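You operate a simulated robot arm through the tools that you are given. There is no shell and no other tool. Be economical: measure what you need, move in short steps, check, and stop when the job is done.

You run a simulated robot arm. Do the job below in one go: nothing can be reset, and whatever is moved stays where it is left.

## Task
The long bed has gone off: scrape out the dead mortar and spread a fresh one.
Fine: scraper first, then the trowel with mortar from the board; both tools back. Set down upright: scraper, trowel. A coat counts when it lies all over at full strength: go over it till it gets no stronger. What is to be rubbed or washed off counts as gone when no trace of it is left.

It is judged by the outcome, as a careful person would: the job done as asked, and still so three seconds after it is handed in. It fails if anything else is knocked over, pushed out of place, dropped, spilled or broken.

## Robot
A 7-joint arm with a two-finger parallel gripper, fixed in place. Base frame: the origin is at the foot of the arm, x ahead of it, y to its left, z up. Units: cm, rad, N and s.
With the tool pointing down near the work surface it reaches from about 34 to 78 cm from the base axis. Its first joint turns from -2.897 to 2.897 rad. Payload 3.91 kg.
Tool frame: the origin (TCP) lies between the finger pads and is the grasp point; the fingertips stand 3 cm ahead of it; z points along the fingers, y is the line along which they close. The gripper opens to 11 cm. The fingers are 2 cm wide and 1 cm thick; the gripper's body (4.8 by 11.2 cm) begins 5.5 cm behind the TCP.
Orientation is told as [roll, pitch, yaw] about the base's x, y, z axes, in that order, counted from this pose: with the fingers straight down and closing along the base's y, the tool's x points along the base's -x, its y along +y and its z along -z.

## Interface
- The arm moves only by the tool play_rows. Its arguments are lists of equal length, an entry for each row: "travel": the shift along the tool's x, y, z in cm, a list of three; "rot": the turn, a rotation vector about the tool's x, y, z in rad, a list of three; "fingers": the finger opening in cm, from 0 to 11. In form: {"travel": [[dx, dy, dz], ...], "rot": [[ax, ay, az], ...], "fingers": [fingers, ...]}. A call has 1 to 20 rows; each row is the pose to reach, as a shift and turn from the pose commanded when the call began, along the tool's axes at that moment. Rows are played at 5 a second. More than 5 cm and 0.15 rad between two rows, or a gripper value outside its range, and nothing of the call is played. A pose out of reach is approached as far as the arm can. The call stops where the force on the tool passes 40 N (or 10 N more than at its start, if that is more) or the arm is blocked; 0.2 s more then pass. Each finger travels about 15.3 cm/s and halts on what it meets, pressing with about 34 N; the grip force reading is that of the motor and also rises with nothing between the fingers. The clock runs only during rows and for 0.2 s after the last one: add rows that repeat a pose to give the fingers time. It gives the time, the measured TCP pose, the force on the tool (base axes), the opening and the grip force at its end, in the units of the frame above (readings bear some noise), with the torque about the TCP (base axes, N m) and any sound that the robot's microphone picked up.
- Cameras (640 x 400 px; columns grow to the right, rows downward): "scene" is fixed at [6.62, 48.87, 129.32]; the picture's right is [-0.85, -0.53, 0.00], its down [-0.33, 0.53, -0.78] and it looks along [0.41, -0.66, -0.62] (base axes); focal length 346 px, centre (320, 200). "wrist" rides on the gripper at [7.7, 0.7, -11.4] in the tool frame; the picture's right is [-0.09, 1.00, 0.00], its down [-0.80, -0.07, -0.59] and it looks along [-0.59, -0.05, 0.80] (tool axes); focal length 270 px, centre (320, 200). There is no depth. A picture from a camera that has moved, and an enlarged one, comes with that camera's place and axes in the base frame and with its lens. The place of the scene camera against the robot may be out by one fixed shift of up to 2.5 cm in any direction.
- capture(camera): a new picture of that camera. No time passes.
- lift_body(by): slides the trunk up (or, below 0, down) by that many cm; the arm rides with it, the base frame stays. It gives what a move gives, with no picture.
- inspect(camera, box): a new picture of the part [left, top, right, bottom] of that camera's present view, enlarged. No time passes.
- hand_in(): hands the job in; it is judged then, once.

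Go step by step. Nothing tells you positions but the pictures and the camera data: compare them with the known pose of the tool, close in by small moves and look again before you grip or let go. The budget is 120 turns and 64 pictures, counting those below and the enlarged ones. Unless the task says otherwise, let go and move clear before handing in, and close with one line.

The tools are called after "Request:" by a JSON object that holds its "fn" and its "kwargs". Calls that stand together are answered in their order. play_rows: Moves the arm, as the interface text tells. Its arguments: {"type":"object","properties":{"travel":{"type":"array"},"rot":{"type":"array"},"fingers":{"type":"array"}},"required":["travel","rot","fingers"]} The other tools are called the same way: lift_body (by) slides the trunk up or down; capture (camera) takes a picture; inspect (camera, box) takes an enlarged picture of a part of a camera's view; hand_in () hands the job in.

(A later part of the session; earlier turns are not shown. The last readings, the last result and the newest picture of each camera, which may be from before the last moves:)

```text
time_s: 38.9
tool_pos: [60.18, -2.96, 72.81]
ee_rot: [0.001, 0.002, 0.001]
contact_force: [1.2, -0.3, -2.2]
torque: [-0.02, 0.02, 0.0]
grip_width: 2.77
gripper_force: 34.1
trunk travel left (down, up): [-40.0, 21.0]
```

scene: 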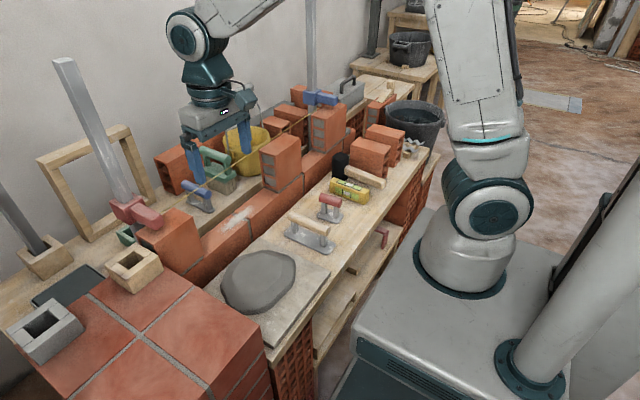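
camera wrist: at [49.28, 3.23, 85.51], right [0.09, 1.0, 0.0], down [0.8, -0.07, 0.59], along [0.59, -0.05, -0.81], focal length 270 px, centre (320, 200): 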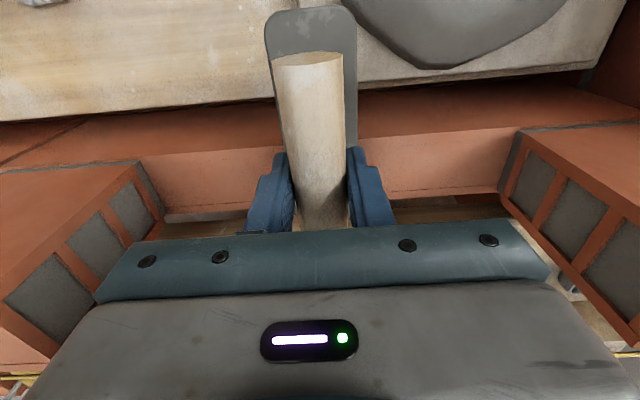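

Request:
{"fn": "play_rows", "kwargs": {"travel": [[0, 0, 0.2], [0, 0, 0.4], [0, 0, 0.6], [0, 0, 0.75]], "rot": [[0, 0, 0], [0, 0, 0], [0, 0, 0], [0, 0, 0]], "fingers": [0, 0, 0, 0]}}

```text
time_s: 39.9
tool_pos: [60.18, -2.83, 72.35]
ee_rot: [0.0, -0.004, 0.003]
contact_force: [-4.6, 0.1, 32.9]
torque: [0.03, 0.46, -0.01]
grip_width: 2.78
gripper_force: 34.0
trunk travel left (down, up): [-40.0, 21.0]
```

Contact with the bed at 33 N; I ease off slightly and spread along the bed and back.

Request:
{"fn": "play_rows", "kwargs": {"travel": [[0, 0, -0.15], [0, 1.2, -0.15], [0, 2.4, -0.15], [0, 3.6, -0.15], [0, 4.8, -0.15], [0, 6, -0.15], [0, 7.2, -0.15], [0, 8.4, -0.15], [0, 9.6, -0.15], [0, 10.8, -0.15], [0, 11.8, -0.15]], "rot": [[0, 0, 0], [0, 0, 0], [0, 0, 0], [0, 0, 0], [0, 0, 0], [0, 0, 0], [0, 0, 0], [0, 0, 0], [0, 0, 0], [0, 0, 0], [0, 0, 0]], "fingers": [0, 0, 0, 0, 0, 0, 0, 0, 0, 0, 0]}}

Request:
{"fn": "capture", "kwargs": {"camera": "wrist"}}

```text
time_s: 42.3
tool_pos: [60.05, 8.82, 72.31]
ee_rot: [0.002, -0.003, 0.0]
contact_force: [0.1, -12.4, 31.6]
torque: [-0.32, -0.16, -0.03]
grip_width: 2.76
gripper_force: 34.1
trunk travel left (down, up): [-40.0, 21.0]
```

```text
24 pictures are left
camera wrist: at [52.39, 9.61, 83.84], right [0.09, 1.0, 0.0], down [0.8, -0.07, 0.6], along [0.59, -0.05, -0.8], focal length 270 px, centre (320, 200)
```

wrist: 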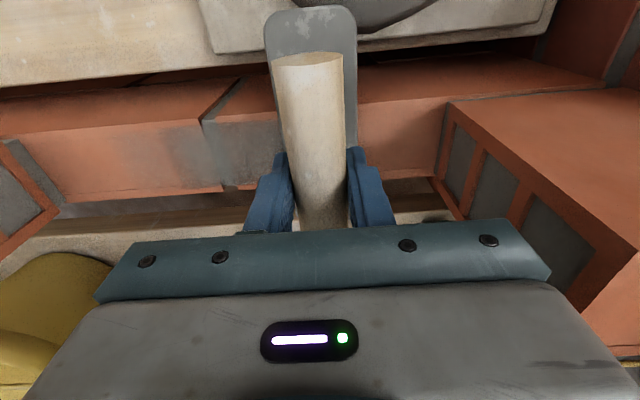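

A thin coat is forming. More passes are needed.

Request:
{"fn": "play_rows", "kwargs": {"travel": [[0, -1.3, -0.05], [0, -2.6, -0.05], [0, -3.9, -0.05], [0, -5.2, -0.05], [0, -6.5, -0.05], [0, -7.8, -0.05], [0, -9.1, -0.05], [0, -10.4, -0.05], [0, -11.7, -0.05], [0, -12.3, -0.05], [0, -11, -0.05], [0, -9.7, -0.05], [0, -8.4, -0.05], [0, -7.1, -0.05], [0, -5.8, -0.05], [0, -4.5, -0.05], [0, -3.2, -0.05], [0, -1.9, -0.05], [0, -0.6, -0.05], [0, 0, -0.05]], "rot": [[0, 0, 0], [0, 0, 0], [0, 0, 0], [0, 0, 0], [0, 0, 0], [0, 0, 0], [0, 0, 0], [0, 0, 0], [0, 0, 0], [0, 0, 0], [0, 0, 0], [0, 0, 0], [0, 0, 0], [0, 0, 0], [0, 0, 0], [0, 0, 0], [0, 0, 0], [0, 0, 0], [0, 0, 0], [0, 0, 0]], "fingers": [0, 0, 0, 0, 0, 0, 0, 0, 0, 0, 0, 0, 0, 0, 0, 0, 0, 0, 0, 0]}}

Request:
{"fn": "capture", "kwargs": {"camera": "wrist"}}

```text
time_s: 46.5
tool_pos: [60.05, 8.91, 72.3]
ee_rot: [0.0, 0.0, 0.0]
contact_force: [-0.6, -10.4, 24.1]
torque: [-0.16, 0.01, 0.03]
grip_width: 2.78
gripper_force: 34.4
trunk travel left (down, up): [-40.0, 21.0]
```

```text
23 pictures are left
camera wrist: at [52.4, 9.63, 83.82], right [0.09, 1.0, 0.0], down [0.8, -0.07, 0.6], along [0.59, -0.05, -0.8], focal length 270 px, centre (320, 200)
```

wrist: 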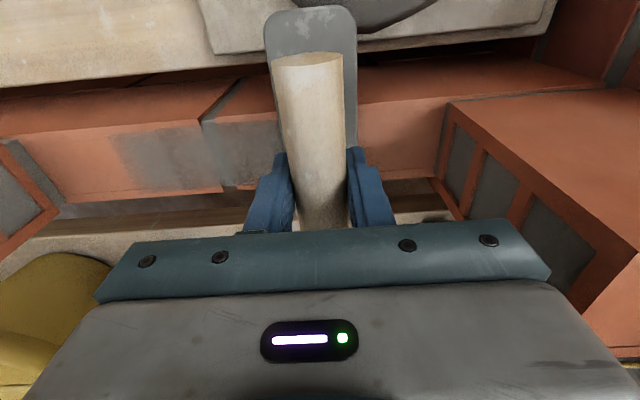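

Request:
{"fn": "play_rows", "kwargs": {"travel": [[0, -1.3, -0.05], [0, -2.6, -0.05], [0, -3.9, -0.05], [0, -5.2, -0.05], [0, -6.5, -0.05], [0, -7.8, -0.05], [0, -9.1, -0.05], [0, -10.4, -0.05], [0, -11.7, -0.05], [0, -12.3, -0.05], [0, -11, -0.05], [0, -9.7, -0.05], [0, -8.4, -0.05], [0, -7.1, -0.05], [0, -5.8, -0.05], [0, -4.5, -0.05], [0, -3.2, -0.05], [0, -1.9, -0.05], [0, -0.6, -0.05], [0, 0, -0.05]], "rot": [[0, 0, 0], [0, 0, 0], [0, 0, 0], [0, 0, 0], [0, 0, 0], [0, 0, 0], [0, 0, 0], [0, 0, 0], [0, 0, 0], [0, 0, 0], [0, 0, 0], [0, 0, 0], [0, 0, 0], [0, 0, 0], [0, 0, 0], [0, 0, 0], [0, 0, 0], [0, 0, 0], [0, 0, 0], [0, 0, 0]], "fingers": [0, 0, 0, 0, 0, 0, 0, 0, 0, 0, 0, 0, 0, 0, 0, 0, 0, 0, 0, 0]}}

Request:
{"fn": "capture", "kwargs": {"camera": "wrist"}}

```text
time_s: 50.7
tool_pos: [60.04, 9.06, 72.44]
ee_rot: [0.0, 0.0, 0.0]
contact_force: [-0.7, -2.2, 4.5]
torque: [0.0, -0.15, -0.01]
grip_width: 2.8
gripper_force: 34.0
trunk travel left (down, up): [-40.0, 21.0]
```

```text
22 pictures are left
camera wrist: at [52.47, 9.73, 83.82], right [0.09, 1.0, 0.0], down [0.8, -0.07, 0.59], along [0.59, -0.05, -0.8], focal length 270 px, centre (320, 200)
```

wrist: 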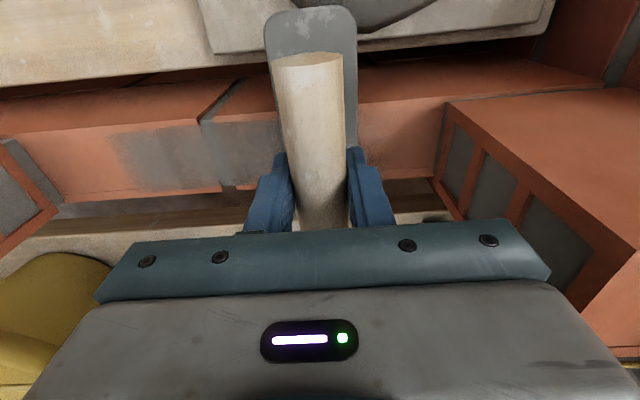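

Coat is strengthening; pressing slightly more for further passes.

Request:
{"fn": "play_rows", "kwargs": {"travel": [[0, -1.3, 0.12], [0, -2.6, 0.12], [0, -3.9, 0.12], [0, -5.2, 0.12], [0, -6.5, 0.12], [0, -7.8, 0.12], [0, -9.1, 0.12], [0, -10.4, 0.12], [0, -11.7, 0.12], [0, -12.3, 0.12], [0, -11, 0.12], [0, -9.7, 0.12], [0, -8.4, 0.12], [0, -7.1, 0.12], [0, -5.8, 0.12], [0, -4.5, 0.12], [0, -3.2, 0.12], [0, -1.9, 0.12], [0, -0.6, 0.12], [0, 0, 0.12]], "rot": [[0, 0, 0], [0, 0, 0], [0, 0, 0], [0, 0, 0], [0, 0, 0], [0, 0, 0], [0, 0, 0], [0, 0, 0], [0, 0, 0], [0, 0, 0], [0, 0, 0], [0, 0, 0], [0, 0, 0], [0, 0, 0], [0, 0, 0], [0, 0, 0], [0, 0, 0], [0, 0, 0], [0, 0, 0], [0, 0, 0]], "fingers": [0, 0, 0, 0, 0, 0, 0, 0, 0, 0, 0, 0, 0, 0, 0, 0, 0, 0, 0, 0]}}

Request:
{"fn": "play_rows", "kwargs": {"travel": [[0, -1.3, -0.03], [0, -2.6, -0.03], [0, -3.9, -0.03], [0, -5.2, -0.03], [0, -6.5, -0.03], [0, -7.8, -0.03], [0, -9.1, -0.03], [0, -10.4, -0.03], [0, -11.7, -0.03], [0, -12.3, -0.03], [0, -11, -0.03], [0, -9.7, -0.03], [0, -8.4, -0.03], [0, -7.1, -0.03], [0, -5.8, -0.03], [0, -4.5, -0.03], [0, -3.2, -0.03], [0, -1.9, -0.03], [0, -0.6, -0.03], [0, 0, -0.03]], "rot": [[0, 0, 0], [0, 0, 0], [0, 0, 0], [0, 0, 0], [0, 0, 0], [0, 0, 0], [0, 0, 0], [0, 0, 0], [0, 0, 0], [0, 0, 0], [0, 0, 0], [0, 0, 0], [0, 0, 0], [0, 0, 0], [0, 0, 0], [0, 0, 0], [0, 0, 0], [0, 0, 0], [0, 0, 0], [0, 0, 0]], "fingers": [0, 0, 0, 0, 0, 0, 0, 0, 0, 0, 0, 0, 0, 0, 0, 0, 0, 0, 0, 0]}}

Request:
{"fn": "capture", "kwargs": {"camera": "wrist"}}

```text
time_s: 54.9
tool_pos: [60.06, 8.8, 72.49]
ee_rot: [0.0, -0.002, -0.001]
contact_force: [1.1, -12.2, 29.5]
torque: [-0.19, 0.17, 0.05]
grip_width: 2.77
gripper_force: 34.2
trunk travel left (down, up): [-40.0, 21.0]
```

```text
time_s: 59.1
tool_pos: [60.12, 8.93, 72.28]
ee_rot: [-0.001, 0.001, 0.0]
contact_force: [-0.2, -6.4, 14.3]
torque: [-0.09, 0.09, 0.04]
grip_width: 2.76
gripper_force: 34.0
trunk travel left (down, up): [-40.0, 21.0]
```

```text
21 pictures are left
camera wrist: at [52.45, 9.63, 83.77], right [0.09, 1.0, 0.0], down [0.8, -0.07, 0.6], along [0.59, -0.05, -0.8], focal length 270 px, centre (320, 200)
```

wrist: 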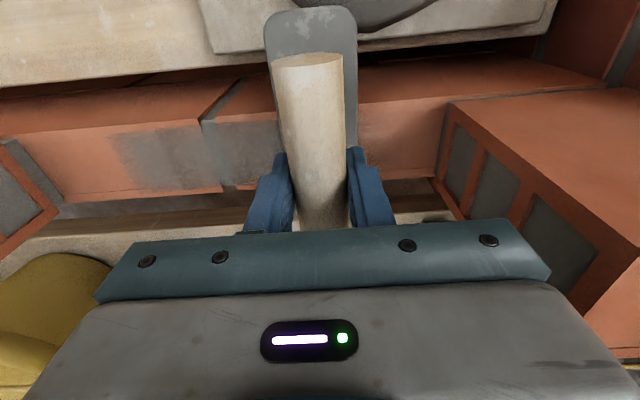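

I'll lift off, look at the whole coat, and reload mortar from the board on the way.

Request:
{"fn": "play_rows", "kwargs": {"travel": [[0, 0, -1.3], [3.1, 0, -1.6], [7, 0.5, -3], [11, 1.5, -4], [15, 3.6, -4]], "rot": [[0, 0, 0], [0, 0, 0], [0, 0, 0], [0, 0, 0], [0, 0, 0]], "fingers": [0, 0, 0, 0, 0]}}

Request:
{"fn": "inspect", "kwargs": {"camera": "scene", "box": [190, 160, 300, 250]}}

Request:
{"fn": "capture", "kwargs": {"camera": "wrist"}}

```text
time_s: 60.3
tool_pos: [45.09, 12.58, 76.19]
ee_rot: [0.0, 0.0, 0.002]
contact_force: [-0.4, -0.2, -1.0]
torque: [0.0, 0.0, 0.01]
grip_width: 2.77
gripper_force: 34.2
trunk travel left (down, up): [-40.0, 21.0]
```

```text
4.44 times, centred on (245, 205) of scene
camera zoom: at [6.62, 48.87, 129.32], right [-0.85, -0.53, 0.0], down [-0.33, 0.53, -0.78], along [0.41, -0.66, -0.62], focal length 1537 px, centre (653, 178)
```

zoom: 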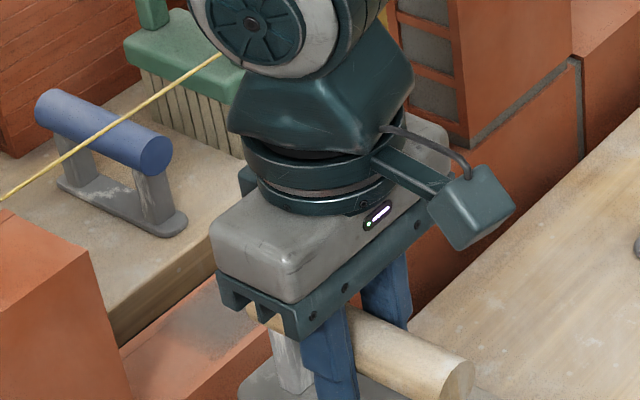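

```text
19 pictures are left
camera wrist: at [37.44, 13.35, 87.71], right [0.09, 1.0, 0.0], down [0.8, -0.07, 0.59], along [0.59, -0.05, -0.8], focal length 270 px, centre (320, 200)
```

wrist: 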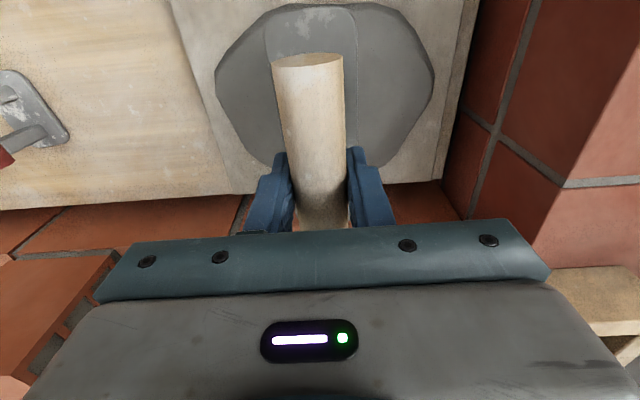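

Reloading on the heap, then lifting and pausing aside to see the coat.

Request:
{"fn": "play_rows", "kwargs": {"travel": [[0, 0, 2.5], [0, 0, 4], [0, 0, 4.5], [0, 0, 5], [0, 0, 5.3], [0, 0, 5.4], [0, 0, 5.4]], "rot": [[0, 0, 0], [0, 0, 0], [0, 0, 0], [0, 0, 0], [0, 0, 0], [0, 0, 0], [0, 0, 0]], "fingers": [0, 0, 0, 0, 0, 0, 0]}}

Request:
{"fn": "play_rows", "kwargs": {"travel": [[0, 0, -3], [0, 0, -5.3], [0, -4.5, -5.3], [0, -9, -5.3], [-2, -13, -5.3], [-4, -17, -5.3]], "rot": [[0, 0, 0], [0, 0, 0], [0, 0, 0], [0, 0, 0], [0, 0, 0], [0, 0, 0]], "fingers": [0, 0, 0, 0, 0, 0]}}

Request:
{"fn": "inspect", "kwargs": {"camera": "scene", "box": [190, 160, 300, 250]}}

```text
time_s: 61.9
tool_pos: [45.03, 12.56, 70.85]
ee_rot: [-0.001, 0.0, 0.001]
contact_force: [-0.9, 0.0, -2.7]
torque: [-0.04, -0.04, 0.01]
grip_width: 2.76
gripper_force: 34.3
trunk travel left (down, up): [-40.0, 21.0]
```

```text
time_s: 63.3
tool_pos: [49.2, -4.57, 76.02]
ee_rot: [-0.002, 0.004, 0.003]
contact_force: [0.3, -0.7, -2.9]
torque: [-0.03, 0.01, 0.03]
grip_width: 2.76
gripper_force: 34.2
trunk travel left (down, up): [-40.0, 21.0]
```

```text
4.44 times, centred on (245, 205) of scene
camera zoom: at [6.62, 48.87, 129.32], right [-0.85, -0.53, 0.0], down [-0.33, 0.53, -0.78], along [0.41, -0.66, -0.62], focal length 1537 px, centre (653, 178)
```

zoom: 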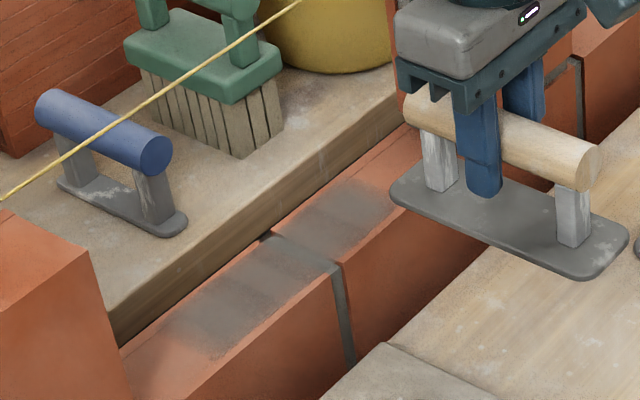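

The coat is present but only partly strong; more passes follow.

Request:
{"fn": "play_rows", "kwargs": {"travel": [[-3.6, 0.5, 1.2], [-7.2, 1.2, 2.2], [-10.8, 1.2, 2.5], [-10.8, 1.2, 3.3], [-10.8, 1.2, 3.6], [-10.8, 1.2, 3.8], [-10.8, 2.5, 3.8], [-10.8, 3.8, 3.8], [-10.8, 5.1, 3.8], [-10.8, 6.4, 3.8], [-10.8, 7.7, 3.8], [-10.8, 9, 3.8], [-10.8, 10.3, 3.8], [-10.8, 11.6, 3.8], [-10.8, 12.9, 3.8], [-10.8, 13.4, 3.8]], "rot": [[0, 0, 0], [0, 0, 0], [0, 0, 0], [0, 0, 0], [0, 0, 0], [0, 0, 0], [0, 0, 0], [0, 0, 0], [0, 0, 0], [0, 0, 0], [0, 0, 0], [0, 0, 0], [0, 0, 0], [0, 0, 0], [0, 0, 0], [0, 0, 0]], "fingers": [0, 0, 0, 0, 0, 0, 0, 0, 0, 0, 0, 0, 0, 0, 0, 0]}}

```text
time_s: 66.7
tool_pos: [59.85, 8.93, 72.29]
ee_rot: [0.001, -0.001, 0.001]
contact_force: [-0.2, 0.4, -0.9]
torque: [0.0, 0.0, 0.0]
grip_width: 2.77
gripper_force: 34.3
trunk travel left (down, up): [-40.0, 21.0]
```

No contact at this height (the handle has slid a bit in the grip). I'll press a bit lower and continue.

Request:
{"fn": "play_rows", "kwargs": {"travel": [[0, 0, 0.15], [0, 0, 0.3], [0, 0, 0.4]], "rot": [[0, 0, 0], [0, 0, 0], [0, 0, 0]], "fingers": [0, 0, 0]}}

```text
time_s: 67.5
tool_pos: [59.93, 9.02, 72.27]
ee_rot: [0.0, -0.006, 0.001]
contact_force: [-1.5, 0.9, 29.9]
torque: [-0.04, 0.57, 0.02]
grip_width: 2.78
gripper_force: 34.0
trunk travel left (down, up): [-40.0, 21.0]
```

Request:
{"fn": "play_rows", "kwargs": {"travel": [[0, -1.3, -0.08], [0, -2.6, -0.08], [0, -3.9, -0.08], [0, -5.2, -0.08], [0, -6.5, -0.08], [0, -7.8, -0.08], [0, -9.1, -0.08], [0, -10.4, -0.08], [0, -11.7, -0.08], [0, -12.3, -0.08], [0, -11, -0.08], [0, -9.7, -0.08], [0, -8.4, -0.08], [0, -7.1, -0.08], [0, -5.8, -0.08], [0, -4.5, -0.08], [0, -3.2, -0.08], [0, -1.9, -0.08], [0, -0.6, -0.08], [0, 0, -0.08]], "rot": [[0, 0, 0], [0, 0, 0], [0, 0, 0], [0, 0, 0], [0, 0, 0], [0, 0, 0], [0, 0, 0], [0, 0, 0], [0, 0, 0], [0, 0, 0], [0, 0, 0], [0, 0, 0], [0, 0, 0], [0, 0, 0], [0, 0, 0], [0, 0, 0], [0, 0, 0], [0, 0, 0], [0, 0, 0], [0, 0, 0]], "fingers": [0, 0, 0, 0, 0, 0, 0, 0, 0, 0, 0, 0, 0, 0, 0, 0, 0, 0, 0, 0]}}

Request:
{"fn": "play_rows", "kwargs": {"travel": [[0, -1.3, 0], [0, -2.6, 0], [0, -3.9, 0], [0, -5.2, 0], [0, -6.5, 0], [0, -7.8, 0], [0, -9.1, 0], [0, -10.4, 0], [0, -11.7, 0], [0, -12.3, 0], [0, -11, 0], [0, -9.7, 0], [0, -8.4, 0], [0, -7.1, 0], [0, -5.8, 0], [0, -4.5, 0], [0, -3.2, 0], [0, -1.9, 0], [0, -0.6, 0], [0, 0, 0]], "rot": [[0, 0, 0], [0, 0, 0], [0, 0, 0], [0, 0, 0], [0, 0, 0], [0, 0, 0], [0, 0, 0], [0, 0, 0], [0, 0, 0], [0, 0, 0], [0, 0, 0], [0, 0, 0], [0, 0, 0], [0, 0, 0], [0, 0, 0], [0, 0, 0], [0, 0, 0], [0, 0, 0], [0, 0, 0], [0, 0, 0]], "fingers": [0, 0, 0, 0, 0, 0, 0, 0, 0, 0, 0, 0, 0, 0, 0, 0, 0, 0, 0, 0]}}

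Request:
{"fn": "capture", "kwargs": {"camera": "wrist"}}

```text
time_s: 71.7
tool_pos: [59.89, 8.87, 72.24]
ee_rot: [0.001, 0.0, -0.002]
contact_force: [-0.6, -9.7, 21.0]
torque: [-0.11, -0.02, 0.0]
grip_width: 2.76
gripper_force: 34.6
trunk travel left (down, up): [-40.0, 21.0]
```

```text
time_s: 75.9
tool_pos: [59.94, 8.93, 72.09]
ee_rot: [0.001, -0.002, -0.001]
contact_force: [0.3, -7.9, 19.9]
torque: [-0.08, -0.08, 0.01]
grip_width: 2.72
gripper_force: 34.0
trunk travel left (down, up): [-40.0, 21.0]
```

```text
17 pictures are left
camera wrist: at [52.23, 9.66, 83.55], right [0.09, 1.0, 0.0], down [0.8, -0.07, 0.6], along [0.59, -0.05, -0.8], focal length 270 px, centre (320, 200)
```

wrist: 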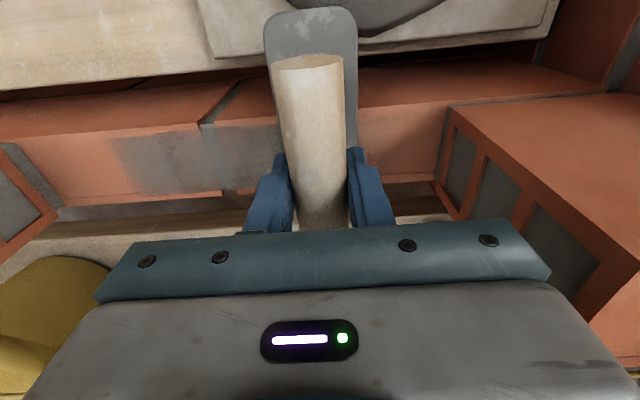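

Stronger now. Two more double passes.

Request:
{"fn": "play_rows", "kwargs": {"travel": [[0, -1.3, 0.02], [0, -2.6, 0.02], [0, -3.9, 0.02], [0, -5.2, 0.02], [0, -6.5, 0.02], [0, -7.8, 0.02], [0, -9.1, 0.02], [0, -10.4, 0.02], [0, -11.7, 0.02], [0, -12.5, 0.02], [0, -11, 0.02], [0, -9.7, 0.02], [0, -8.4, 0.02], [0, -7.1, 0.02], [0, -5.8, 0.02], [0, -4.5, 0.02], [0, -3.2, 0.02], [0, -1.9, 0.02], [0, -0.6, 0.02], [0, 0.2, 0.02]], "rot": [[0, 0, 0], [0, 0, 0], [0, 0, 0], [0, 0, 0], [0, 0, 0], [0, 0, 0], [0, 0, 0], [0, 0, 0], [0, 0, 0], [0, 0, 0], [0, 0, 0], [0, 0, 0], [0, 0, 0], [0, 0, 0], [0, 0, 0], [0, 0, 0], [0, 0, 0], [0, 0, 0], [0, 0, 0], [0, 0, 0]], "fingers": [0, 0, 0, 0, 0, 0, 0, 0, 0, 0, 0, 0, 0, 0, 0, 0, 0, 0, 0, 0]}}

Request:
{"fn": "play_rows", "kwargs": {"travel": [[0, -1.3, 0.02], [0, -2.6, 0.02], [0, -3.9, 0.02], [0, -5.2, 0.02], [0, -6.5, 0.02], [0, -7.8, 0.02], [0, -9.1, 0.02], [0, -10.4, 0.02], [0, -11.7, 0.02], [0, -12.5, 0.02], [0, -11, 0.02], [0, -9.7, 0.02], [0, -8.4, 0.02], [0, -7.1, 0.02], [0, -5.8, 0.02], [0, -4.5, 0.02], [0, -3.2, 0.02], [0, -1.9, 0.02], [0, -0.6, 0.02], [0, 0, 0.02]], "rot": [[0, 0, 0], [0, 0, 0], [0, 0, 0], [0, 0, 0], [0, 0, 0], [0, 0, 0], [0, 0, 0], [0, 0, 0], [0, 0, 0], [0, 0, 0], [0, 0, 0], [0, 0, 0], [0, 0, 0], [0, 0, 0], [0, 0, 0], [0, 0, 0], [0, 0, 0], [0, 0, 0], [0, 0, 0], [0, 0, 0]], "fingers": [0, 0, 0, 0, 0, 0, 0, 0, 0, 0, 0, 0, 0, 0, 0, 0, 0, 0, 0, 0]}}

Request:
{"fn": "capture", "kwargs": {"camera": "wrist"}}

```text
time_s: 80.1
tool_pos: [59.83, 8.98, 72.11]
ee_rot: [-0.001, -0.002, 0.0]
contact_force: [-1.8, -8.0, 19.2]
torque: [-0.1, -0.12, -0.03]
grip_width: 2.77
gripper_force: 33.0
trunk travel left (down, up): [-40.0, 21.0]
```

```text
time_s: 84.3
tool_pos: [59.91, 8.96, 71.94]
ee_rot: [-0.001, -0.001, -0.001]
contact_force: [-0.1, -9.1, 20.6]
torque: [-0.18, 0.12, 0.06]
grip_width: 2.75
gripper_force: 33.5
trunk travel left (down, up): [-40.0, 21.0]
```

```text
16 pictures are left
camera wrist: at [52.22, 9.76, 83.52], right [0.09, 1.0, 0.0], down [0.8, -0.07, 0.6], along [0.59, -0.05, -0.8], focal length 270 px, centre (320, 200)
```

wrist: 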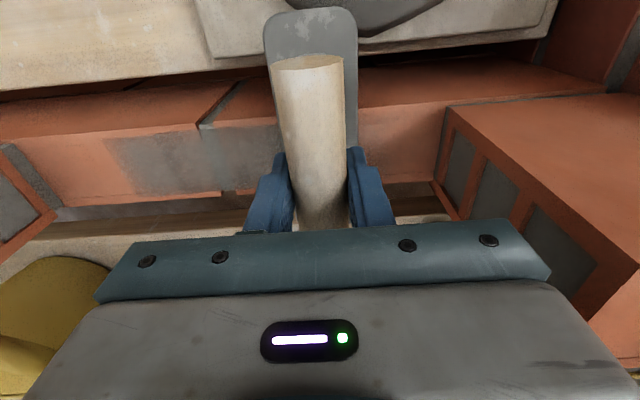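

Going back for a proper reload on the heap, a little lower this time.

Request:
{"fn": "play_rows", "kwargs": {"travel": [[0, 0, -1.3], [3.1, 0, -1.6], [7, 0.5, -3], [11, 1.5, -4], [15, 3.6, -4], [15, 3.6, -1], [15, 3.6, 0.6], [15, 3.6, 1], [15, 3.6, 1.3], [15, 3.6, 1.5], [15, 3.6, 1.6]], "rot": [[0, 0, 0], [0, 0, 0], [0, 0, 0], [0, 0, 0], [0, 0, 0], [0, 0, 0], [0, 0, 0], [0, 0, 0], [0, 0, 0], [0, 0, 0], [0, 0, 0]], "fingers": [0, 0, 0, 0, 0, 0, 0, 0, 0, 0, 0]}}

```text
time_s: 86.7
tool_pos: [44.95, 12.64, 70.58]
ee_rot: [0.0, -0.003, -0.001]
contact_force: [-1.3, -2.5, 26.1]
torque: [-0.08, 0.79, -0.02]
grip_width: 2.77
gripper_force: 33.5
trunk travel left (down, up): [-40.0, 21.0]
```

Contact with the heap at 26 N, reloaded. Lifting aside to inspect the coat.

Request:
{"fn": "play_rows", "kwargs": {"travel": [[0, 0, -3], [0, 0, -5.5], [0, -4.5, -5.5], [0, -9, -5.5], [-2, -13, -5.5], [-4, -17, -5.5]], "rot": [[0, 0, 0], [0, 0, 0], [0, 0, 0], [0, 0, 0], [0, 0, 0], [0, 0, 0]], "fingers": [0, 0, 0, 0, 0, 0]}}

Request:
{"fn": "inspect", "kwargs": {"camera": "scene", "box": [190, 160, 300, 250]}}

```text
time_s: 88.1
tool_pos: [48.86, -4.28, 75.92]
ee_rot: [0.0, 0.001, 0.001]
contact_force: [-0.1, 0.1, -1.9]
torque: [0.01, 0.02, -0.03]
grip_width: 2.77
gripper_force: 34.0
trunk travel left (down, up): [-40.0, 21.0]
```

```text
4.44 times, centred on (245, 205) of scene
camera zoom: at [6.62, 48.87, 129.32], right [-0.85, -0.53, 0.0], down [-0.33, 0.53, -0.78], along [0.41, -0.66, -0.62], focal length 1537 px, centre (653, 178)
```

zoom: 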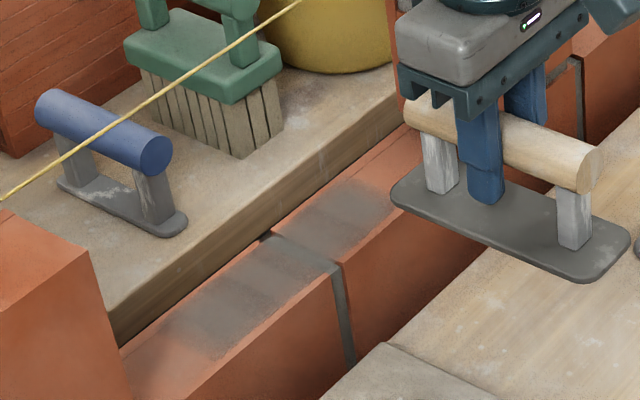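

The middle is stronger but the ends are softer. With fresh mortar I'll go over it again, extending the ends.

Request:
{"fn": "play_rows", "kwargs": {"travel": [[-3.7, 0, 1.2], [-7.4, 0.3, 2.2], [-11.1, 0.5, 2.5], [-11.1, 0.5, 3.3], [-11.1, 0.5, 3.7], [-11.1, 0.5, 3.95], [-11.1, 0.5, 4.15], [-11.1, 1.8, 4.15], [-11.1, 3.1, 4.15], [-11.1, 4.4, 4.15], [-11.1, 5.7, 4.15], [-11.1, 7, 4.15], [-11.1, 8.3, 4.15], [-11.1, 9.6, 4.15], [-11.1, 10.9, 4.15], [-11.1, 12.2, 4.15], [-11.1, 13.5, 4.15], [-11.1, 14, 4.15]], "rot": [[0, 0, 0], [0, 0, 0], [0, 0, 0], [0, 0, 0], [0, 0, 0], [0, 0, 0], [0, 0, 0], [0, 0, 0], [0, 0, 0], [0, 0, 0], [0, 0, 0], [0, 0, 0], [0, 0, 0], [0, 0, 0], [0, 0, 0], [0, 0, 0], [0, 0, 0], [0, 0, 0]], "fingers": [0, 0, 0, 0, 0, 0, 0, 0, 0, 0, 0, 0, 0, 0, 0, 0, 0, 0]}}

Request:
{"fn": "play_rows", "kwargs": {"travel": [[0, -1.4, 0], [0, -2.8, 0], [0, -4.2, 0], [0, -5.6, 0], [0, -7, 0], [0, -8.4, 0], [0, -9.8, 0], [0, -11.2, 0], [0, -12.6, 0], [0, -13.5, 0], [0, -12.1, 0], [0, -10.7, 0], [0, -9.3, 0], [0, -7.9, 0], [0, -6.5, 0], [0, -5.1, 0], [0, -3.7, 0], [0, -2.3, 0], [0, -0.9, 0], [0, 0, 0]], "rot": [[0, 0, 0], [0, 0, 0], [0, 0, 0], [0, 0, 0], [0, 0, 0], [0, 0, 0], [0, 0, 0], [0, 0, 0], [0, 0, 0], [0, 0, 0], [0, 0, 0], [0, 0, 0], [0, 0, 0], [0, 0, 0], [0, 0, 0], [0, 0, 0], [0, 0, 0], [0, 0, 0], [0, 0, 0], [0, 0, 0]], "fingers": [0, 0, 0, 0, 0, 0, 0, 0, 0, 0, 0, 0, 0, 0, 0, 0, 0, 0, 0, 0]}}

Request:
{"fn": "play_rows", "kwargs": {"travel": [[0, -1.4, 0], [0, -2.8, 0], [0, -4.2, 0], [0, -5.6, 0], [0, -7, 0], [0, -8.4, 0], [0, -9.8, 0], [0, -11.2, 0], [0, -12.6, 0], [0, -13.5, 0], [0, -12.1, 0], [0, -10.7, 0], [0, -9.3, 0], [0, -7.9, 0], [0, -6.5, 0], [0, -5.1, 0], [0, -3.7, 0], [0, -2.3, 0], [0, -0.9, 0], [0, 0, 0]], "rot": [[0, 0, 0], [0, 0, 0], [0, 0, 0], [0, 0, 0], [0, 0, 0], [0, 0, 0], [0, 0, 0], [0, 0, 0], [0, 0, 0], [0, 0, 0], [0, 0, 0], [0, 0, 0], [0, 0, 0], [0, 0, 0], [0, 0, 0], [0, 0, 0], [0, 0, 0], [0, 0, 0], [0, 0, 0], [0, 0, 0]], "fingers": [0, 0, 0, 0, 0, 0, 0, 0, 0, 0, 0, 0, 0, 0, 0, 0, 0, 0, 0, 0]}}

Request:
{"fn": "capture", "kwargs": {"camera": "wrist"}}

```text
time_s: 91.9
tool_pos: [60.01, 9.43, 71.86]
ee_rot: [0.0, -0.002, -0.002]
contact_force: [-1.2, -17.0, 33.4]
torque: [0.0, -0.16, -0.06]
grip_width: 2.79
gripper_force: 34.0
trunk travel left (down, up): [-40.0, 21.0]
```

```text
time_s: 96.1
tool_pos: [60.02, 9.47, 71.85]
ee_rot: [0.001, -0.002, 0.0]
contact_force: [0.3, -13.2, 28.4]
torque: [-0.18, -0.23, -0.08]
grip_width: 2.77
gripper_force: 34.1
trunk travel left (down, up): [-40.0, 21.0]
```

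```text
time_s: 100.3
tool_pos: [59.96, 9.62, 71.77]
ee_rot: [0.001, -0.001, 0.001]
contact_force: [-1.2, -8.9, 20.3]
torque: [-0.11, 0.0, -0.02]
grip_width: 2.76
gripper_force: 33.8
trunk travel left (down, up): [-40.0, 21.0]
```

```text
14 pictures are left
camera wrist: at [52.32, 10.35, 83.26], right [0.09, 1.0, 0.0], down [0.8, -0.07, 0.6], along [0.59, -0.05, -0.8], focal length 270 px, centre (320, 200)
```

wrist: 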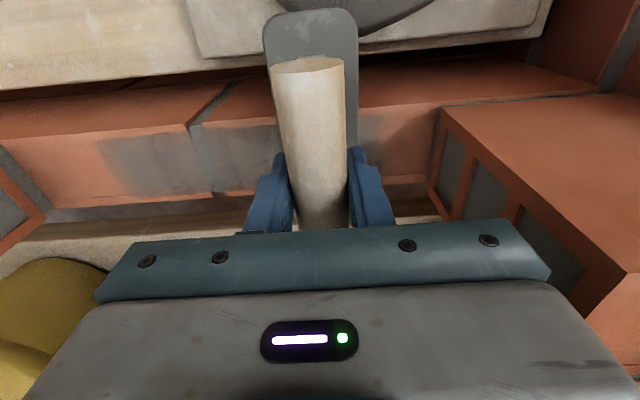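

I'll lift off aside and compare the coat with before.

Request:
{"fn": "play_rows", "kwargs": {"travel": [[0, 0, -1.5], [3.1, -3, -2], [7, -6, -3.5], [9, -10, -4.2], [11, -14, -4.2]], "rot": [[0, 0, 0], [0, 0, 0], [0, 0, 0], [0, 0, 0], [0, 0, 0]], "fingers": [0, 0, 0, 0, 0]}}

Request:
{"fn": "inspect", "kwargs": {"camera": "scene", "box": [190, 160, 300, 250]}}

```text
refused: row 3 steps farther than a row can; nothing moved
```

```text
4.44 times, centred on (245, 205) of scene
camera zoom: at [6.62, 48.87, 129.32], right [-0.85, -0.53, 0.0], down [-0.33, 0.53, -0.78], along [0.41, -0.66, -0.62], focal length 1537 px, centre (653, 178)
```

zoom: 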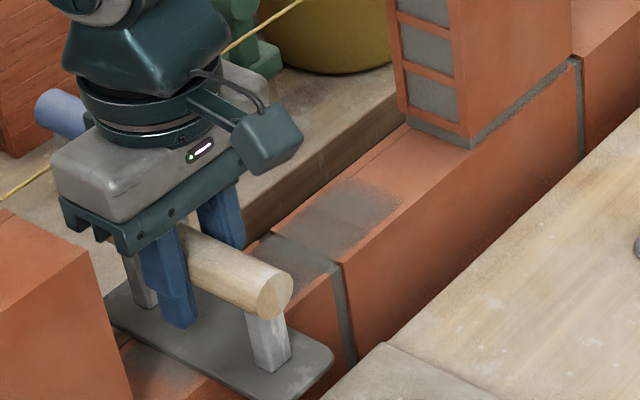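

Stronger than before, so it was not yet at full strength. Continuing with more passes.

Request:
{"fn": "play_rows", "kwargs": {"travel": [[0, -1.4, 0.05], [0, -2.8, 0.05], [0, -4.2, 0.05], [0, -5.6, 0.05], [0, -7, 0.05], [0, -8.4, 0.05], [0, -9.8, 0.05], [0, -11.2, 0.05], [0, -12.6, 0.05], [0, -13.5, 0.05], [0, -12.1, 0.05], [0, -10.7, 0.05], [0, -9.3, 0.05], [0, -7.9, 0.05], [0, -6.5, 0.05], [0, -5.1, 0.05], [0, -3.7, 0.05], [0, -2.3, 0.05], [0, -0.9, 0.05], [0, 0, 0.05]], "rot": [[0, 0, 0], [0, 0, 0], [0, 0, 0], [0, 0, 0], [0, 0, 0], [0, 0, 0], [0, 0, 0], [0, 0, 0], [0, 0, 0], [0, 0, 0], [0, 0, 0], [0, 0, 0], [0, 0, 0], [0, 0, 0], [0, 0, 0], [0, 0, 0], [0, 0, 0], [0, 0, 0], [0, 0, 0], [0, 0, 0]], "fingers": [0, 0, 0, 0, 0, 0, 0, 0, 0, 0, 0, 0, 0, 0, 0, 0, 0, 0, 0, 0]}}

Request:
{"fn": "play_rows", "kwargs": {"travel": [[0, -0.7, 0], [0, -2.1, 0], [0, -3.5, 0], [0, -4.9, 0], [0, -6.3, 0], [0, -7.7, 0], [0, -9.1, 0], [0, -10.5, 0], [0, -11.9, 0], [0, -13.3, 0], [0, -12.8, 0], [0, -11.4, 0], [0, -10, 0], [0, -8.6, 0], [0, -7.2, 0], [0, -5.8, 0], [0, -4.4, 0], [0, -3, 0], [0, -1.6, 0], [0, 0, 0]], "rot": [[0, 0, 0], [0, 0, 0], [0, 0, 0], [0, 0, 0], [0, 0, 0], [0, 0, 0], [0, 0, 0], [0, 0, 0], [0, 0, 0], [0, 0, 0], [0, 0, 0], [0, 0, 0], [0, 0, 0], [0, 0, 0], [0, 0, 0], [0, 0, 0], [0, 0, 0], [0, 0, 0], [0, 0, 0], [0, 0, 0]], "fingers": [0, 0, 0, 0, 0, 0, 0, 0, 0, 0, 0, 0, 0, 0, 0, 0, 0, 0, 0, 0]}}

Request:
{"fn": "play_rows", "kwargs": {"travel": [[0, -1.4, 0], [0, -2.8, 0], [0, -4.2, 0], [0, -5.6, 0], [0, -7, 0], [0, -8.4, 0], [0, -9.8, 0], [0, -11.2, 0], [0, -12.6, 0], [0, -13.5, 0], [0, -12.1, 0], [0, -10.7, 0], [0, -9.3, 0], [0, -7.9, 0], [0, -6.5, 0], [0, -5.1, 0], [0, -3.7, 0], [0, -2.3, 0], [0, -0.9, 0], [0, 0, 0]], "rot": [[0, 0, 0], [0, 0, 0], [0, 0, 0], [0, 0, 0], [0, 0, 0], [0, 0, 0], [0, 0, 0], [0, 0, 0], [0, 0, 0], [0, 0, 0], [0, 0, 0], [0, 0, 0], [0, 0, 0], [0, 0, 0], [0, 0, 0], [0, 0, 0], [0, 0, 0], [0, 0, 0], [0, 0, 0], [0, 0, 0]], "fingers": [0, 0, 0, 0, 0, 0, 0, 0, 0, 0, 0, 0, 0, 0, 0, 0, 0, 0, 0, 0]}}

Request:
{"fn": "inspect", "kwargs": {"camera": "scene", "box": [190, 160, 300, 250]}}

```text
time_s: 104.5
tool_pos: [59.98, 9.51, 71.84]
ee_rot: [0.0, -0.002, 0.001]
contact_force: [0.1, -11.8, 28.2]
torque: [-0.16, 0.05, -0.02]
grip_width: 2.79
gripper_force: 34.2
trunk travel left (down, up): [-40.0, 21.0]
```

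```text
time_s: 108.7
tool_pos: [59.86, 9.7, 71.79]
ee_rot: [0.0, -0.001, 0.0]
contact_force: [-0.1, -8.0, 22.8]
torque: [-0.24, -0.27, -0.06]
grip_width: 2.77
gripper_force: 34.3
trunk travel left (down, up): [-40.0, 21.0]
```

```text
time_s: 112.9
tool_pos: [59.94, 9.68, 71.71]
ee_rot: [0.0, -0.001, 0.0]
contact_force: [-0.9, -6.2, 14.3]
torque: [-0.07, -0.42, -0.14]
grip_width: 2.76
gripper_force: 33.5
trunk travel left (down, up): [-40.0, 21.0]
```

```text
4.44 times, centred on (245, 205) of scene
camera zoom: at [6.62, 48.87, 129.32], right [-0.85, -0.53, 0.0], down [-0.33, 0.53, -0.78], along [0.41, -0.66, -0.62], focal length 1537 px, centre (653, 178)
```

zoom: 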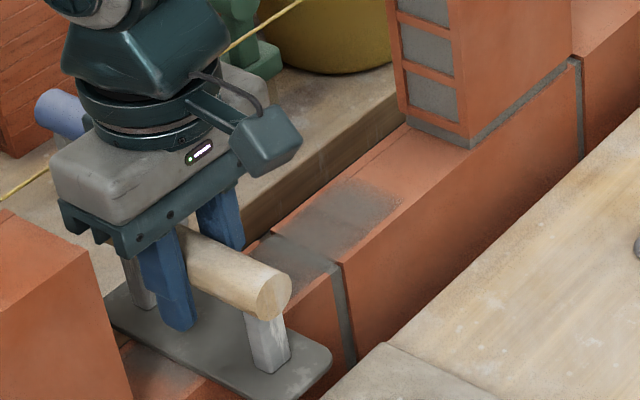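

More uniform now. I'll reload once more and keep going until nothing changes.

Request:
{"fn": "play_rows", "kwargs": {"travel": [[0, 0, -1.3], [3.1, 0, -1.6], [7, 0.5, -3], [11, 1.5, -4], [15, 2.9, -4], [15, 2.9, -1], [15, 2.9, 0.4], [15, 2.9, 0.9], [15, 2.9, 1.2], [15, 2.9, 1.4], [15, 2.9, 1.55]], "rot": [[0, 0, 0], [0, 0, 0], [0, 0, 0], [0, 0, 0], [0, 0, 0], [0, 0, 0], [0, 0, 0], [0, 0, 0], [0, 0, 0], [0, 0, 0], [0, 0, 0]], "fingers": [0, 0, 0, 0, 0, 0, 0, 0, 0, 0, 0]}}

Request:
{"fn": "play_rows", "kwargs": {"travel": [[0, 0, -3], [0, 0, -5.7], [0, -4.5, -5.7], [0, -9, -5.7], [-2, -13, -5.7], [-4, -17, -5.7]], "rot": [[0, 0, 0], [0, 0, 0], [0, 0, 0], [0, 0, 0], [0, 0, 0], [0, 0, 0]], "fingers": [0, 0, 0, 0, 0, 0]}}

Request:
{"fn": "inspect", "kwargs": {"camera": "scene", "box": [190, 160, 300, 250]}}

```text
time_s: 115.3
tool_pos: [44.97, 12.6, 70.27]
ee_rot: [-0.001, -0.003, 0.001]
contact_force: [-1.2, -1.5, 13.2]
torque: [0.0, 0.7, 0.04]
grip_width: 2.75
gripper_force: 34.2
trunk travel left (down, up): [-40.0, 21.0]
```

```text
time_s: 116.7
tool_pos: [48.97, -4.57, 75.71]
ee_rot: [0.0, 0.002, 0.0]
contact_force: [-0.3, -1.2, -1.7]
torque: [0.0, 0.05, 0.02]
grip_width: 2.78
gripper_force: 34.1
trunk travel left (down, up): [-40.0, 21.0]
```

```text
4.44 times, centred on (245, 205) of scene
camera zoom: at [6.62, 48.87, 129.32], right [-0.85, -0.53, 0.0], down [-0.33, 0.53, -0.78], along [0.41, -0.66, -0.62], focal length 1537 px, centre (653, 178)
```

zoom: 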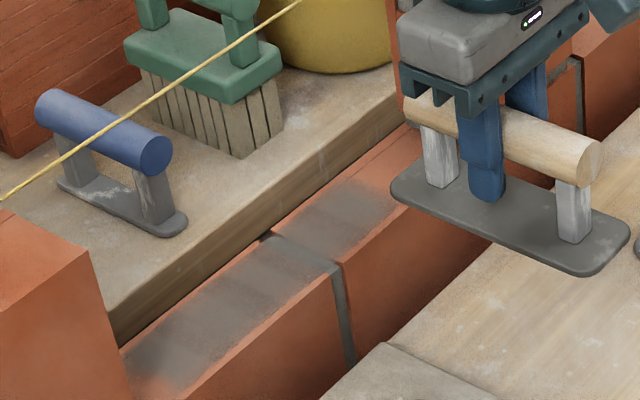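

Nearly even now, with faint bands remaining. Another set of passes.

Request:
{"fn": "play_rows", "kwargs": {"travel": [[-3.7, 0, 1.2], [-7.4, 0.3, 2.2], [-11, 0.7, 2.5], [-11, 0.7, 3.4], [-11, 0.7, 3.8], [-11, 0.7, 4.05], [-11, 0.7, 4.22], [-11, 2, 4.22], [-11, 3.3, 4.22], [-11, 4.6, 4.22], [-11, 5.9, 4.22], [-11, 7.2, 4.22], [-11, 8.5, 4.22], [-11, 9.8, 4.22], [-11, 11.1, 4.22], [-11, 12.4, 4.22], [-11, 13.7, 4.22], [-11, 14.3, 4.22]], "rot": [[0, 0, 0], [0, 0, 0], [0, 0, 0], [0, 0, 0], [0, 0, 0], [0, 0, 0], [0, 0, 0], [0, 0, 0], [0, 0, 0], [0, 0, 0], [0, 0, 0], [0, 0, 0], [0, 0, 0], [0, 0, 0], [0, 0, 0], [0, 0, 0], [0, 0, 0], [0, 0, 0]], "fingers": [0, 0, 0, 0, 0, 0, 0, 0, 0, 0, 0, 0, 0, 0, 0, 0, 0, 0]}}

Request:
{"fn": "play_rows", "kwargs": {"travel": [[0, -0.9, 0], [0, -1.8, 0], [0, -2.7, 0], [0, -3.6, 0], [0, -4.5, 0], [0, -5.4, 0], [0, -6.3, 0], [0, -7.2, 0], [0, -8.1, 0], [0, -9, 0], [0, -9.9, 0], [0, -10.8, 0], [0, -11.7, 0], [0, -12.6, 0], [0, -13.5, 0]], "rot": [[0, 0, 0], [0, 0, 0], [0, 0, 0], [0, 0, 0], [0, 0, 0], [0, 0, 0], [0, 0, 0], [0, 0, 0], [0, 0, 0], [0, 0, 0], [0, 0, 0], [0, 0, 0], [0, 0, 0], [0, 0, 0], [0, 0, 0]], "fingers": [0, 0, 0, 0, 0, 0, 0, 0, 0, 0, 0, 0, 0, 0, 0]}}

Request:
{"fn": "play_rows", "kwargs": {"travel": [[0, 0.9, 0], [0, 1.8, 0], [0, 2.7, 0], [0, 3.6, 0], [0, 4.5, 0], [0, 5.4, 0], [0, 6.3, 0], [0, 7.2, 0], [0, 8.1, 0], [0, 9, 0], [0, 9.9, 0], [0, 10.8, 0], [0, 11.7, 0], [0, 12.6, 0], [0, 13.5, 0]], "rot": [[0, 0, 0], [0, 0, 0], [0, 0, 0], [0, 0, 0], [0, 0, 0], [0, 0, 0], [0, 0, 0], [0, 0, 0], [0, 0, 0], [0, 0, 0], [0, 0, 0], [0, 0, 0], [0, 0, 0], [0, 0, 0], [0, 0, 0]], "fingers": [0, 0, 0, 0, 0, 0, 0, 0, 0, 0, 0, 0, 0, 0, 0]}}

Request:
{"fn": "play_rows", "kwargs": {"travel": [[0, -0.9, 0.03], [0, -1.8, 0.03], [0, -2.7, 0.03], [0, -3.6, 0.03], [0, -4.5, 0.03], [0, -5.4, 0.03], [0, -6.3, 0.03], [0, -7.2, 0.03], [0, -8.1, 0.03], [0, -9, 0.03], [0, -9.9, 0.03], [0, -10.8, 0.03], [0, -11.7, 0.03], [0, -12.6, 0.03], [0, -13.5, 0.03]], "rot": [[0, 0, 0], [0, 0, 0], [0, 0, 0], [0, 0, 0], [0, 0, 0], [0, 0, 0], [0, 0, 0], [0, 0, 0], [0, 0, 0], [0, 0, 0], [0, 0, 0], [0, 0, 0], [0, 0, 0], [0, 0, 0], [0, 0, 0]], "fingers": [0, 0, 0, 0, 0, 0, 0, 0, 0, 0, 0, 0, 0, 0, 0]}}

Request:
{"fn": "inspect", "kwargs": {"camera": "scene", "box": [190, 160, 300, 250]}}

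```text
time_s: 120.5
tool_pos: [59.81, 9.88, 71.73]
ee_rot: [0.0, -0.003, 0.001]
contact_force: [-0.6, -9.1, 22.9]
torque: [-0.1, -0.18, -0.07]
grip_width: 2.77
gripper_force: 34.0
trunk travel left (down, up): [-40.0, 21.0]
```

```text
time_s: 123.7
tool_pos: [59.93, -3.54, 71.68]
ee_rot: [-0.002, -0.002, 0.001]
contact_force: [0.3, 9.1, 25.7]
torque: [0.17, 0.1, -0.08]
grip_width: 2.77
gripper_force: 34.0
trunk travel left (down, up): [-40.0, 21.0]
```

```text
time_s: 126.9
tool_pos: [59.91, 9.85, 71.71]
ee_rot: [0.001, -0.003, 0.001]
contact_force: [0.0, -9.1, 24.7]
torque: [-0.12, -0.07, -0.05]
grip_width: 2.78
gripper_force: 34.4
trunk travel left (down, up): [-40.0, 21.0]
```

```text
time_s: 130.1
tool_pos: [59.85, -3.65, 71.74]
ee_rot: [-0.003, 0.001, -0.001]
contact_force: [-0.3, 11.1, 28.6]
torque: [0.26, 0.02, -0.07]
grip_width: 2.78
gripper_force: 34.6
trunk travel left (down, up): [-40.0, 21.0]
```

```text
4.44 times, centred on (245, 205) of scene
camera zoom: at [6.62, 48.87, 129.32], right [-0.85, -0.53, 0.0], down [-0.33, 0.53, -0.78], along [0.41, -0.66, -0.62], focal length 1537 px, centre (653, 178)
```

zoom: 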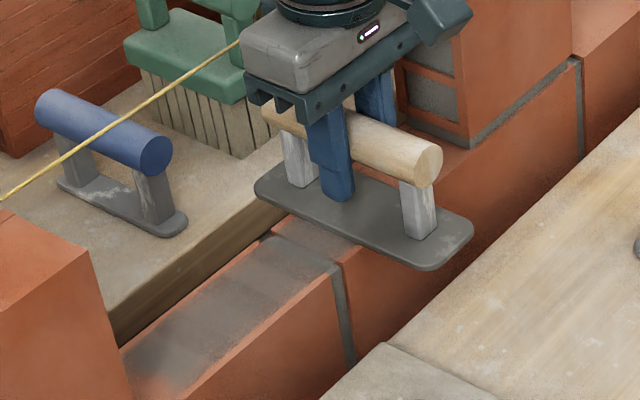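

I'll extend the sweep a bit at both ends (y −5 to 11.5) so that the end strips also get full strength.

Request:
{"fn": "play_rows", "kwargs": {"travel": [[0, -0.8, 0], [0, -1.4, 0], [0, -0.5, 0], [0, 0.4, 0], [0, 1.4, 0], [0, 2.4, 0], [0, 3.4, 0], [0, 4.4, 0], [0, 5.4, 0], [0, 6.4, 0], [0, 7.4, 0], [0, 8.4, 0], [0, 9.4, 0], [0, 10.4, 0], [0, 11.4, 0], [0, 12.4, 0], [0, 13.4, 0], [0, 14.2, 0], [0, 15.1, 0]], "rot": [[0, 0, 0], [0, 0, 0], [0, 0, 0], [0, 0, 0], [0, 0, 0], [0, 0, 0], [0, 0, 0], [0, 0, 0], [0, 0, 0], [0, 0, 0], [0, 0, 0], [0, 0, 0], [0, 0, 0], [0, 0, 0], [0, 0, 0], [0, 0, 0], [0, 0, 0], [0, 0, 0], [0, 0, 0]], "fingers": [0, 0, 0, 0, 0, 0, 0, 0, 0, 0, 0, 0, 0, 0, 0, 0, 0, 0, 0]}}

Request:
{"fn": "play_rows", "kwargs": {"travel": [[0, -1, 0], [0, -2, 0], [0, -3, 0], [0, -4, 0], [0, -5, 0], [0, -6, 0], [0, -7, 0], [0, -8, 0], [0, -9, 0], [0, -10, 0], [0, -11, 0], [0, -12, 0], [0, -13, 0], [0, -14, 0], [0, -15, 0], [0, -16, 0], [0, -16.5, 0]], "rot": [[0, 0, 0], [0, 0, 0], [0, 0, 0], [0, 0, 0], [0, 0, 0], [0, 0, 0], [0, 0, 0], [0, 0, 0], [0, 0, 0], [0, 0, 0], [0, 0, 0], [0, 0, 0], [0, 0, 0], [0, 0, 0], [0, 0, 0], [0, 0, 0], [0, 0, 0]], "fingers": [0, 0, 0, 0, 0, 0, 0, 0, 0, 0, 0, 0, 0, 0, 0, 0, 0]}}

Request:
{"fn": "play_rows", "kwargs": {"travel": [[0, 1, 0.03], [0, 2, 0.03], [0, 3, 0.03], [0, 4, 0.03], [0, 5, 0.03], [0, 6, 0.03], [0, 7, 0.03], [0, 8, 0.03], [0, 9, 0.03], [0, 10, 0.03], [0, 11, 0.03], [0, 12, 0.03], [0, 13, 0.03], [0, 14, 0.03], [0, 15, 0.03], [0, 16, 0.03], [0, 16.5, 0.03]], "rot": [[0, 0, 0], [0, 0, 0], [0, 0, 0], [0, 0, 0], [0, 0, 0], [0, 0, 0], [0, 0, 0], [0, 0, 0], [0, 0, 0], [0, 0, 0], [0, 0, 0], [0, 0, 0], [0, 0, 0], [0, 0, 0], [0, 0, 0], [0, 0, 0], [0, 0, 0]], "fingers": [0, 0, 0, 0, 0, 0, 0, 0, 0, 0, 0, 0, 0, 0, 0, 0, 0]}}

Request:
{"fn": "capture", "kwargs": {"camera": "wrist"}}

```text
time_s: 134.1
tool_pos: [60.06, 11.34, 71.69]
ee_rot: [0.001, -0.001, 0.0]
contact_force: [-0.9, -9.4, 19.0]
torque: [0.26, -0.21, 0.04]
grip_width: 2.78
gripper_force: 33.8
trunk travel left (down, up): [-40.0, 21.0]
```

```text
time_s: 137.7
tool_pos: [59.94, -4.96, 71.69]
ee_rot: [-0.001, -0.002, 0.001]
contact_force: [0.2, 9.0, 19.7]
torque: [0.13, -0.01, 0.03]
grip_width: 2.78
gripper_force: 34.3
trunk travel left (down, up): [-40.0, 21.0]
```

```text
time_s: 141.3
tool_pos: [59.84, 11.48, 71.58]
ee_rot: [-0.001, -0.003, 0.0]
contact_force: [0.3, -10.2, 21.7]
torque: [0.11, -0.09, -0.01]
grip_width: 2.74
gripper_force: 34.4
trunk travel left (down, up): [-40.0, 21.0]
```

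```text
9 pictures are left
camera wrist: at [52.27, 12.14, 83.1], right [0.09, 1.0, 0.0], down [0.8, -0.07, 0.6], along [0.59, -0.05, -0.8], focal length 270 px, centre (320, 200)
```

wrist: 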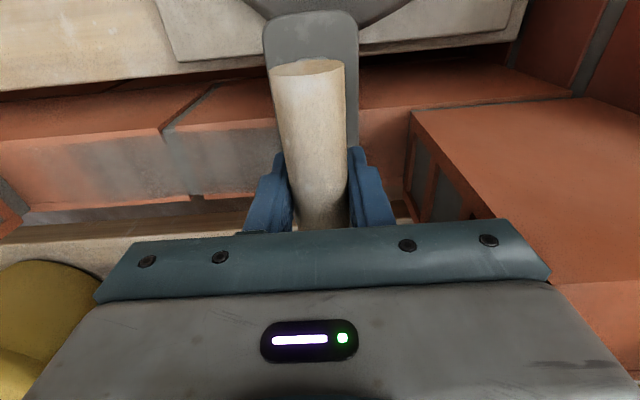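

Faint bands remain; reload again and repeat the passes across the full range.

Request:
{"fn": "play_rows", "kwargs": {"travel": [[0, 0, -1.3], [3.1, 0, -1.6], [7, 0.3, -3], [11, 0.7, -4], [15, 1.1, -4], [15, 1.1, -1], [15, 1.1, 0.4], [15, 1.1, 0.9], [15, 1.1, 1.2], [15, 1.1, 1.4], [15, 1.1, 1.6], [15, 1.1, 1.6]], "rot": [[0, 0, 0], [0, 0, 0], [0, 0, 0], [0, 0, 0], [0, 0, 0], [0, 0, 0], [0, 0, 0], [0, 0, 0], [0, 0, 0], [0, 0, 0], [0, 0, 0], [0, 0, 0]], "fingers": [0, 0, 0, 0, 0, 0, 0, 0, 0, 0, 0, 0]}}

Request:
{"fn": "play_rows", "kwargs": {"travel": [[0, 0, -3], [0, 0, -5.5], [-4, -1, -5.5], [-8.5, -1.1, -4.5], [-12, -1.1, -3.8], [-15, -1.1, -3]], "rot": [[0, 0, 0], [0, 0, 0], [0, 0, 0], [0, 0, 0], [0, 0, 0], [0, 0, 0]], "fingers": [0, 0, 0, 0, 0, 0]}}

```text
time_s: 143.9
tool_pos: [45.07, 12.58, 70.15]
ee_rot: [0.002, -0.004, 0.001]
contact_force: [-0.8, 0.5, 31.2]
torque: [0.01, 0.52, -0.01]
grip_width: 2.8
gripper_force: 33.7
trunk travel left (down, up): [-40.0, 21.0]
```

```text
time_s: 145.4
tool_pos: [59.74, 11.72, 73.61]
ee_rot: [0.002, -0.005, 0.007]
contact_force: [-14.3, -3.9, 29.6]
torque: [1.89, -0.24, 0.88]
grip_width: 2.75
gripper_force: 33.8
trunk travel left (down, up): [-40.0, 21.0]
stopped in row 6: the force on the tool passed its limit at 73 N (the readings are from after the stop); the commanded pose is now the measured one
```

The gripper body seems to have touched the top edge of the standing brick at y≈17.5. I'll rise straight up a little and look.

Request:
{"fn": "play_rows", "kwargs": {"travel": [[0, 0, -0.7], [0, -1.5, -1], [0, -4, -1]], "rot": [[0, 0, 0], [0, 0, 0], [0, 0, 0]], "fingers": [0, 0, 0]}}

Request:
{"fn": "inspect", "kwargs": {"camera": "scene", "box": [90, 130, 330, 290]}}

```text
time_s: 146.2
tool_pos: [59.9, 7.77, 74.19]
ee_rot: [0.002, 0.001, 0.005]
contact_force: [-0.2, 0.1, -0.8]
torque: [-0.02, -0.02, 0.03]
grip_width: 2.79
gripper_force: 33.9
trunk travel left (down, up): [-40.0, 21.0]
```

```text
2.50 times, centred on (210, 210) of scene
camera zoom: at [6.62, 48.87, 129.32], right [-0.85, -0.53, 0.0], down [-0.33, 0.53, -0.78], along [0.41, -0.66, -0.62], focal length 865 px, centre (595, 175)
```

zoom: 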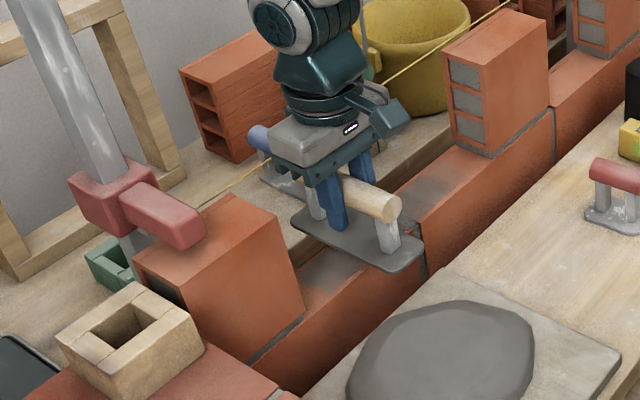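

Nothing moved: the brick and clamp are where they were. I'll lower at y≈7.8 and keep the sweep within y ≤ 10.5.

Request:
{"fn": "play_rows", "kwargs": {"travel": [[0, 0, 1], [0, 0, 1.8], [0, 0, 2.2], [0, 0, 2.5], [0, 0, 2.7]], "rot": [[0, 0, 0], [0, 0, 0.004], [0, 0, 0.005], [0, 0, 0.005], [0, 0, 0.005]], "fingers": [0, 0, 0, 0, 0]}}

```text
time_s: 147.4
tool_pos: [60.02, 7.76, 71.68]
ee_rot: [0.002, -0.002, -0.001]
contact_force: [-2.2, -0.2, 6.7]
torque: [-0.26, -0.19, -0.09]
grip_width: 2.78
gripper_force: 34.1
trunk travel left (down, up): [-40.0, 21.0]
```

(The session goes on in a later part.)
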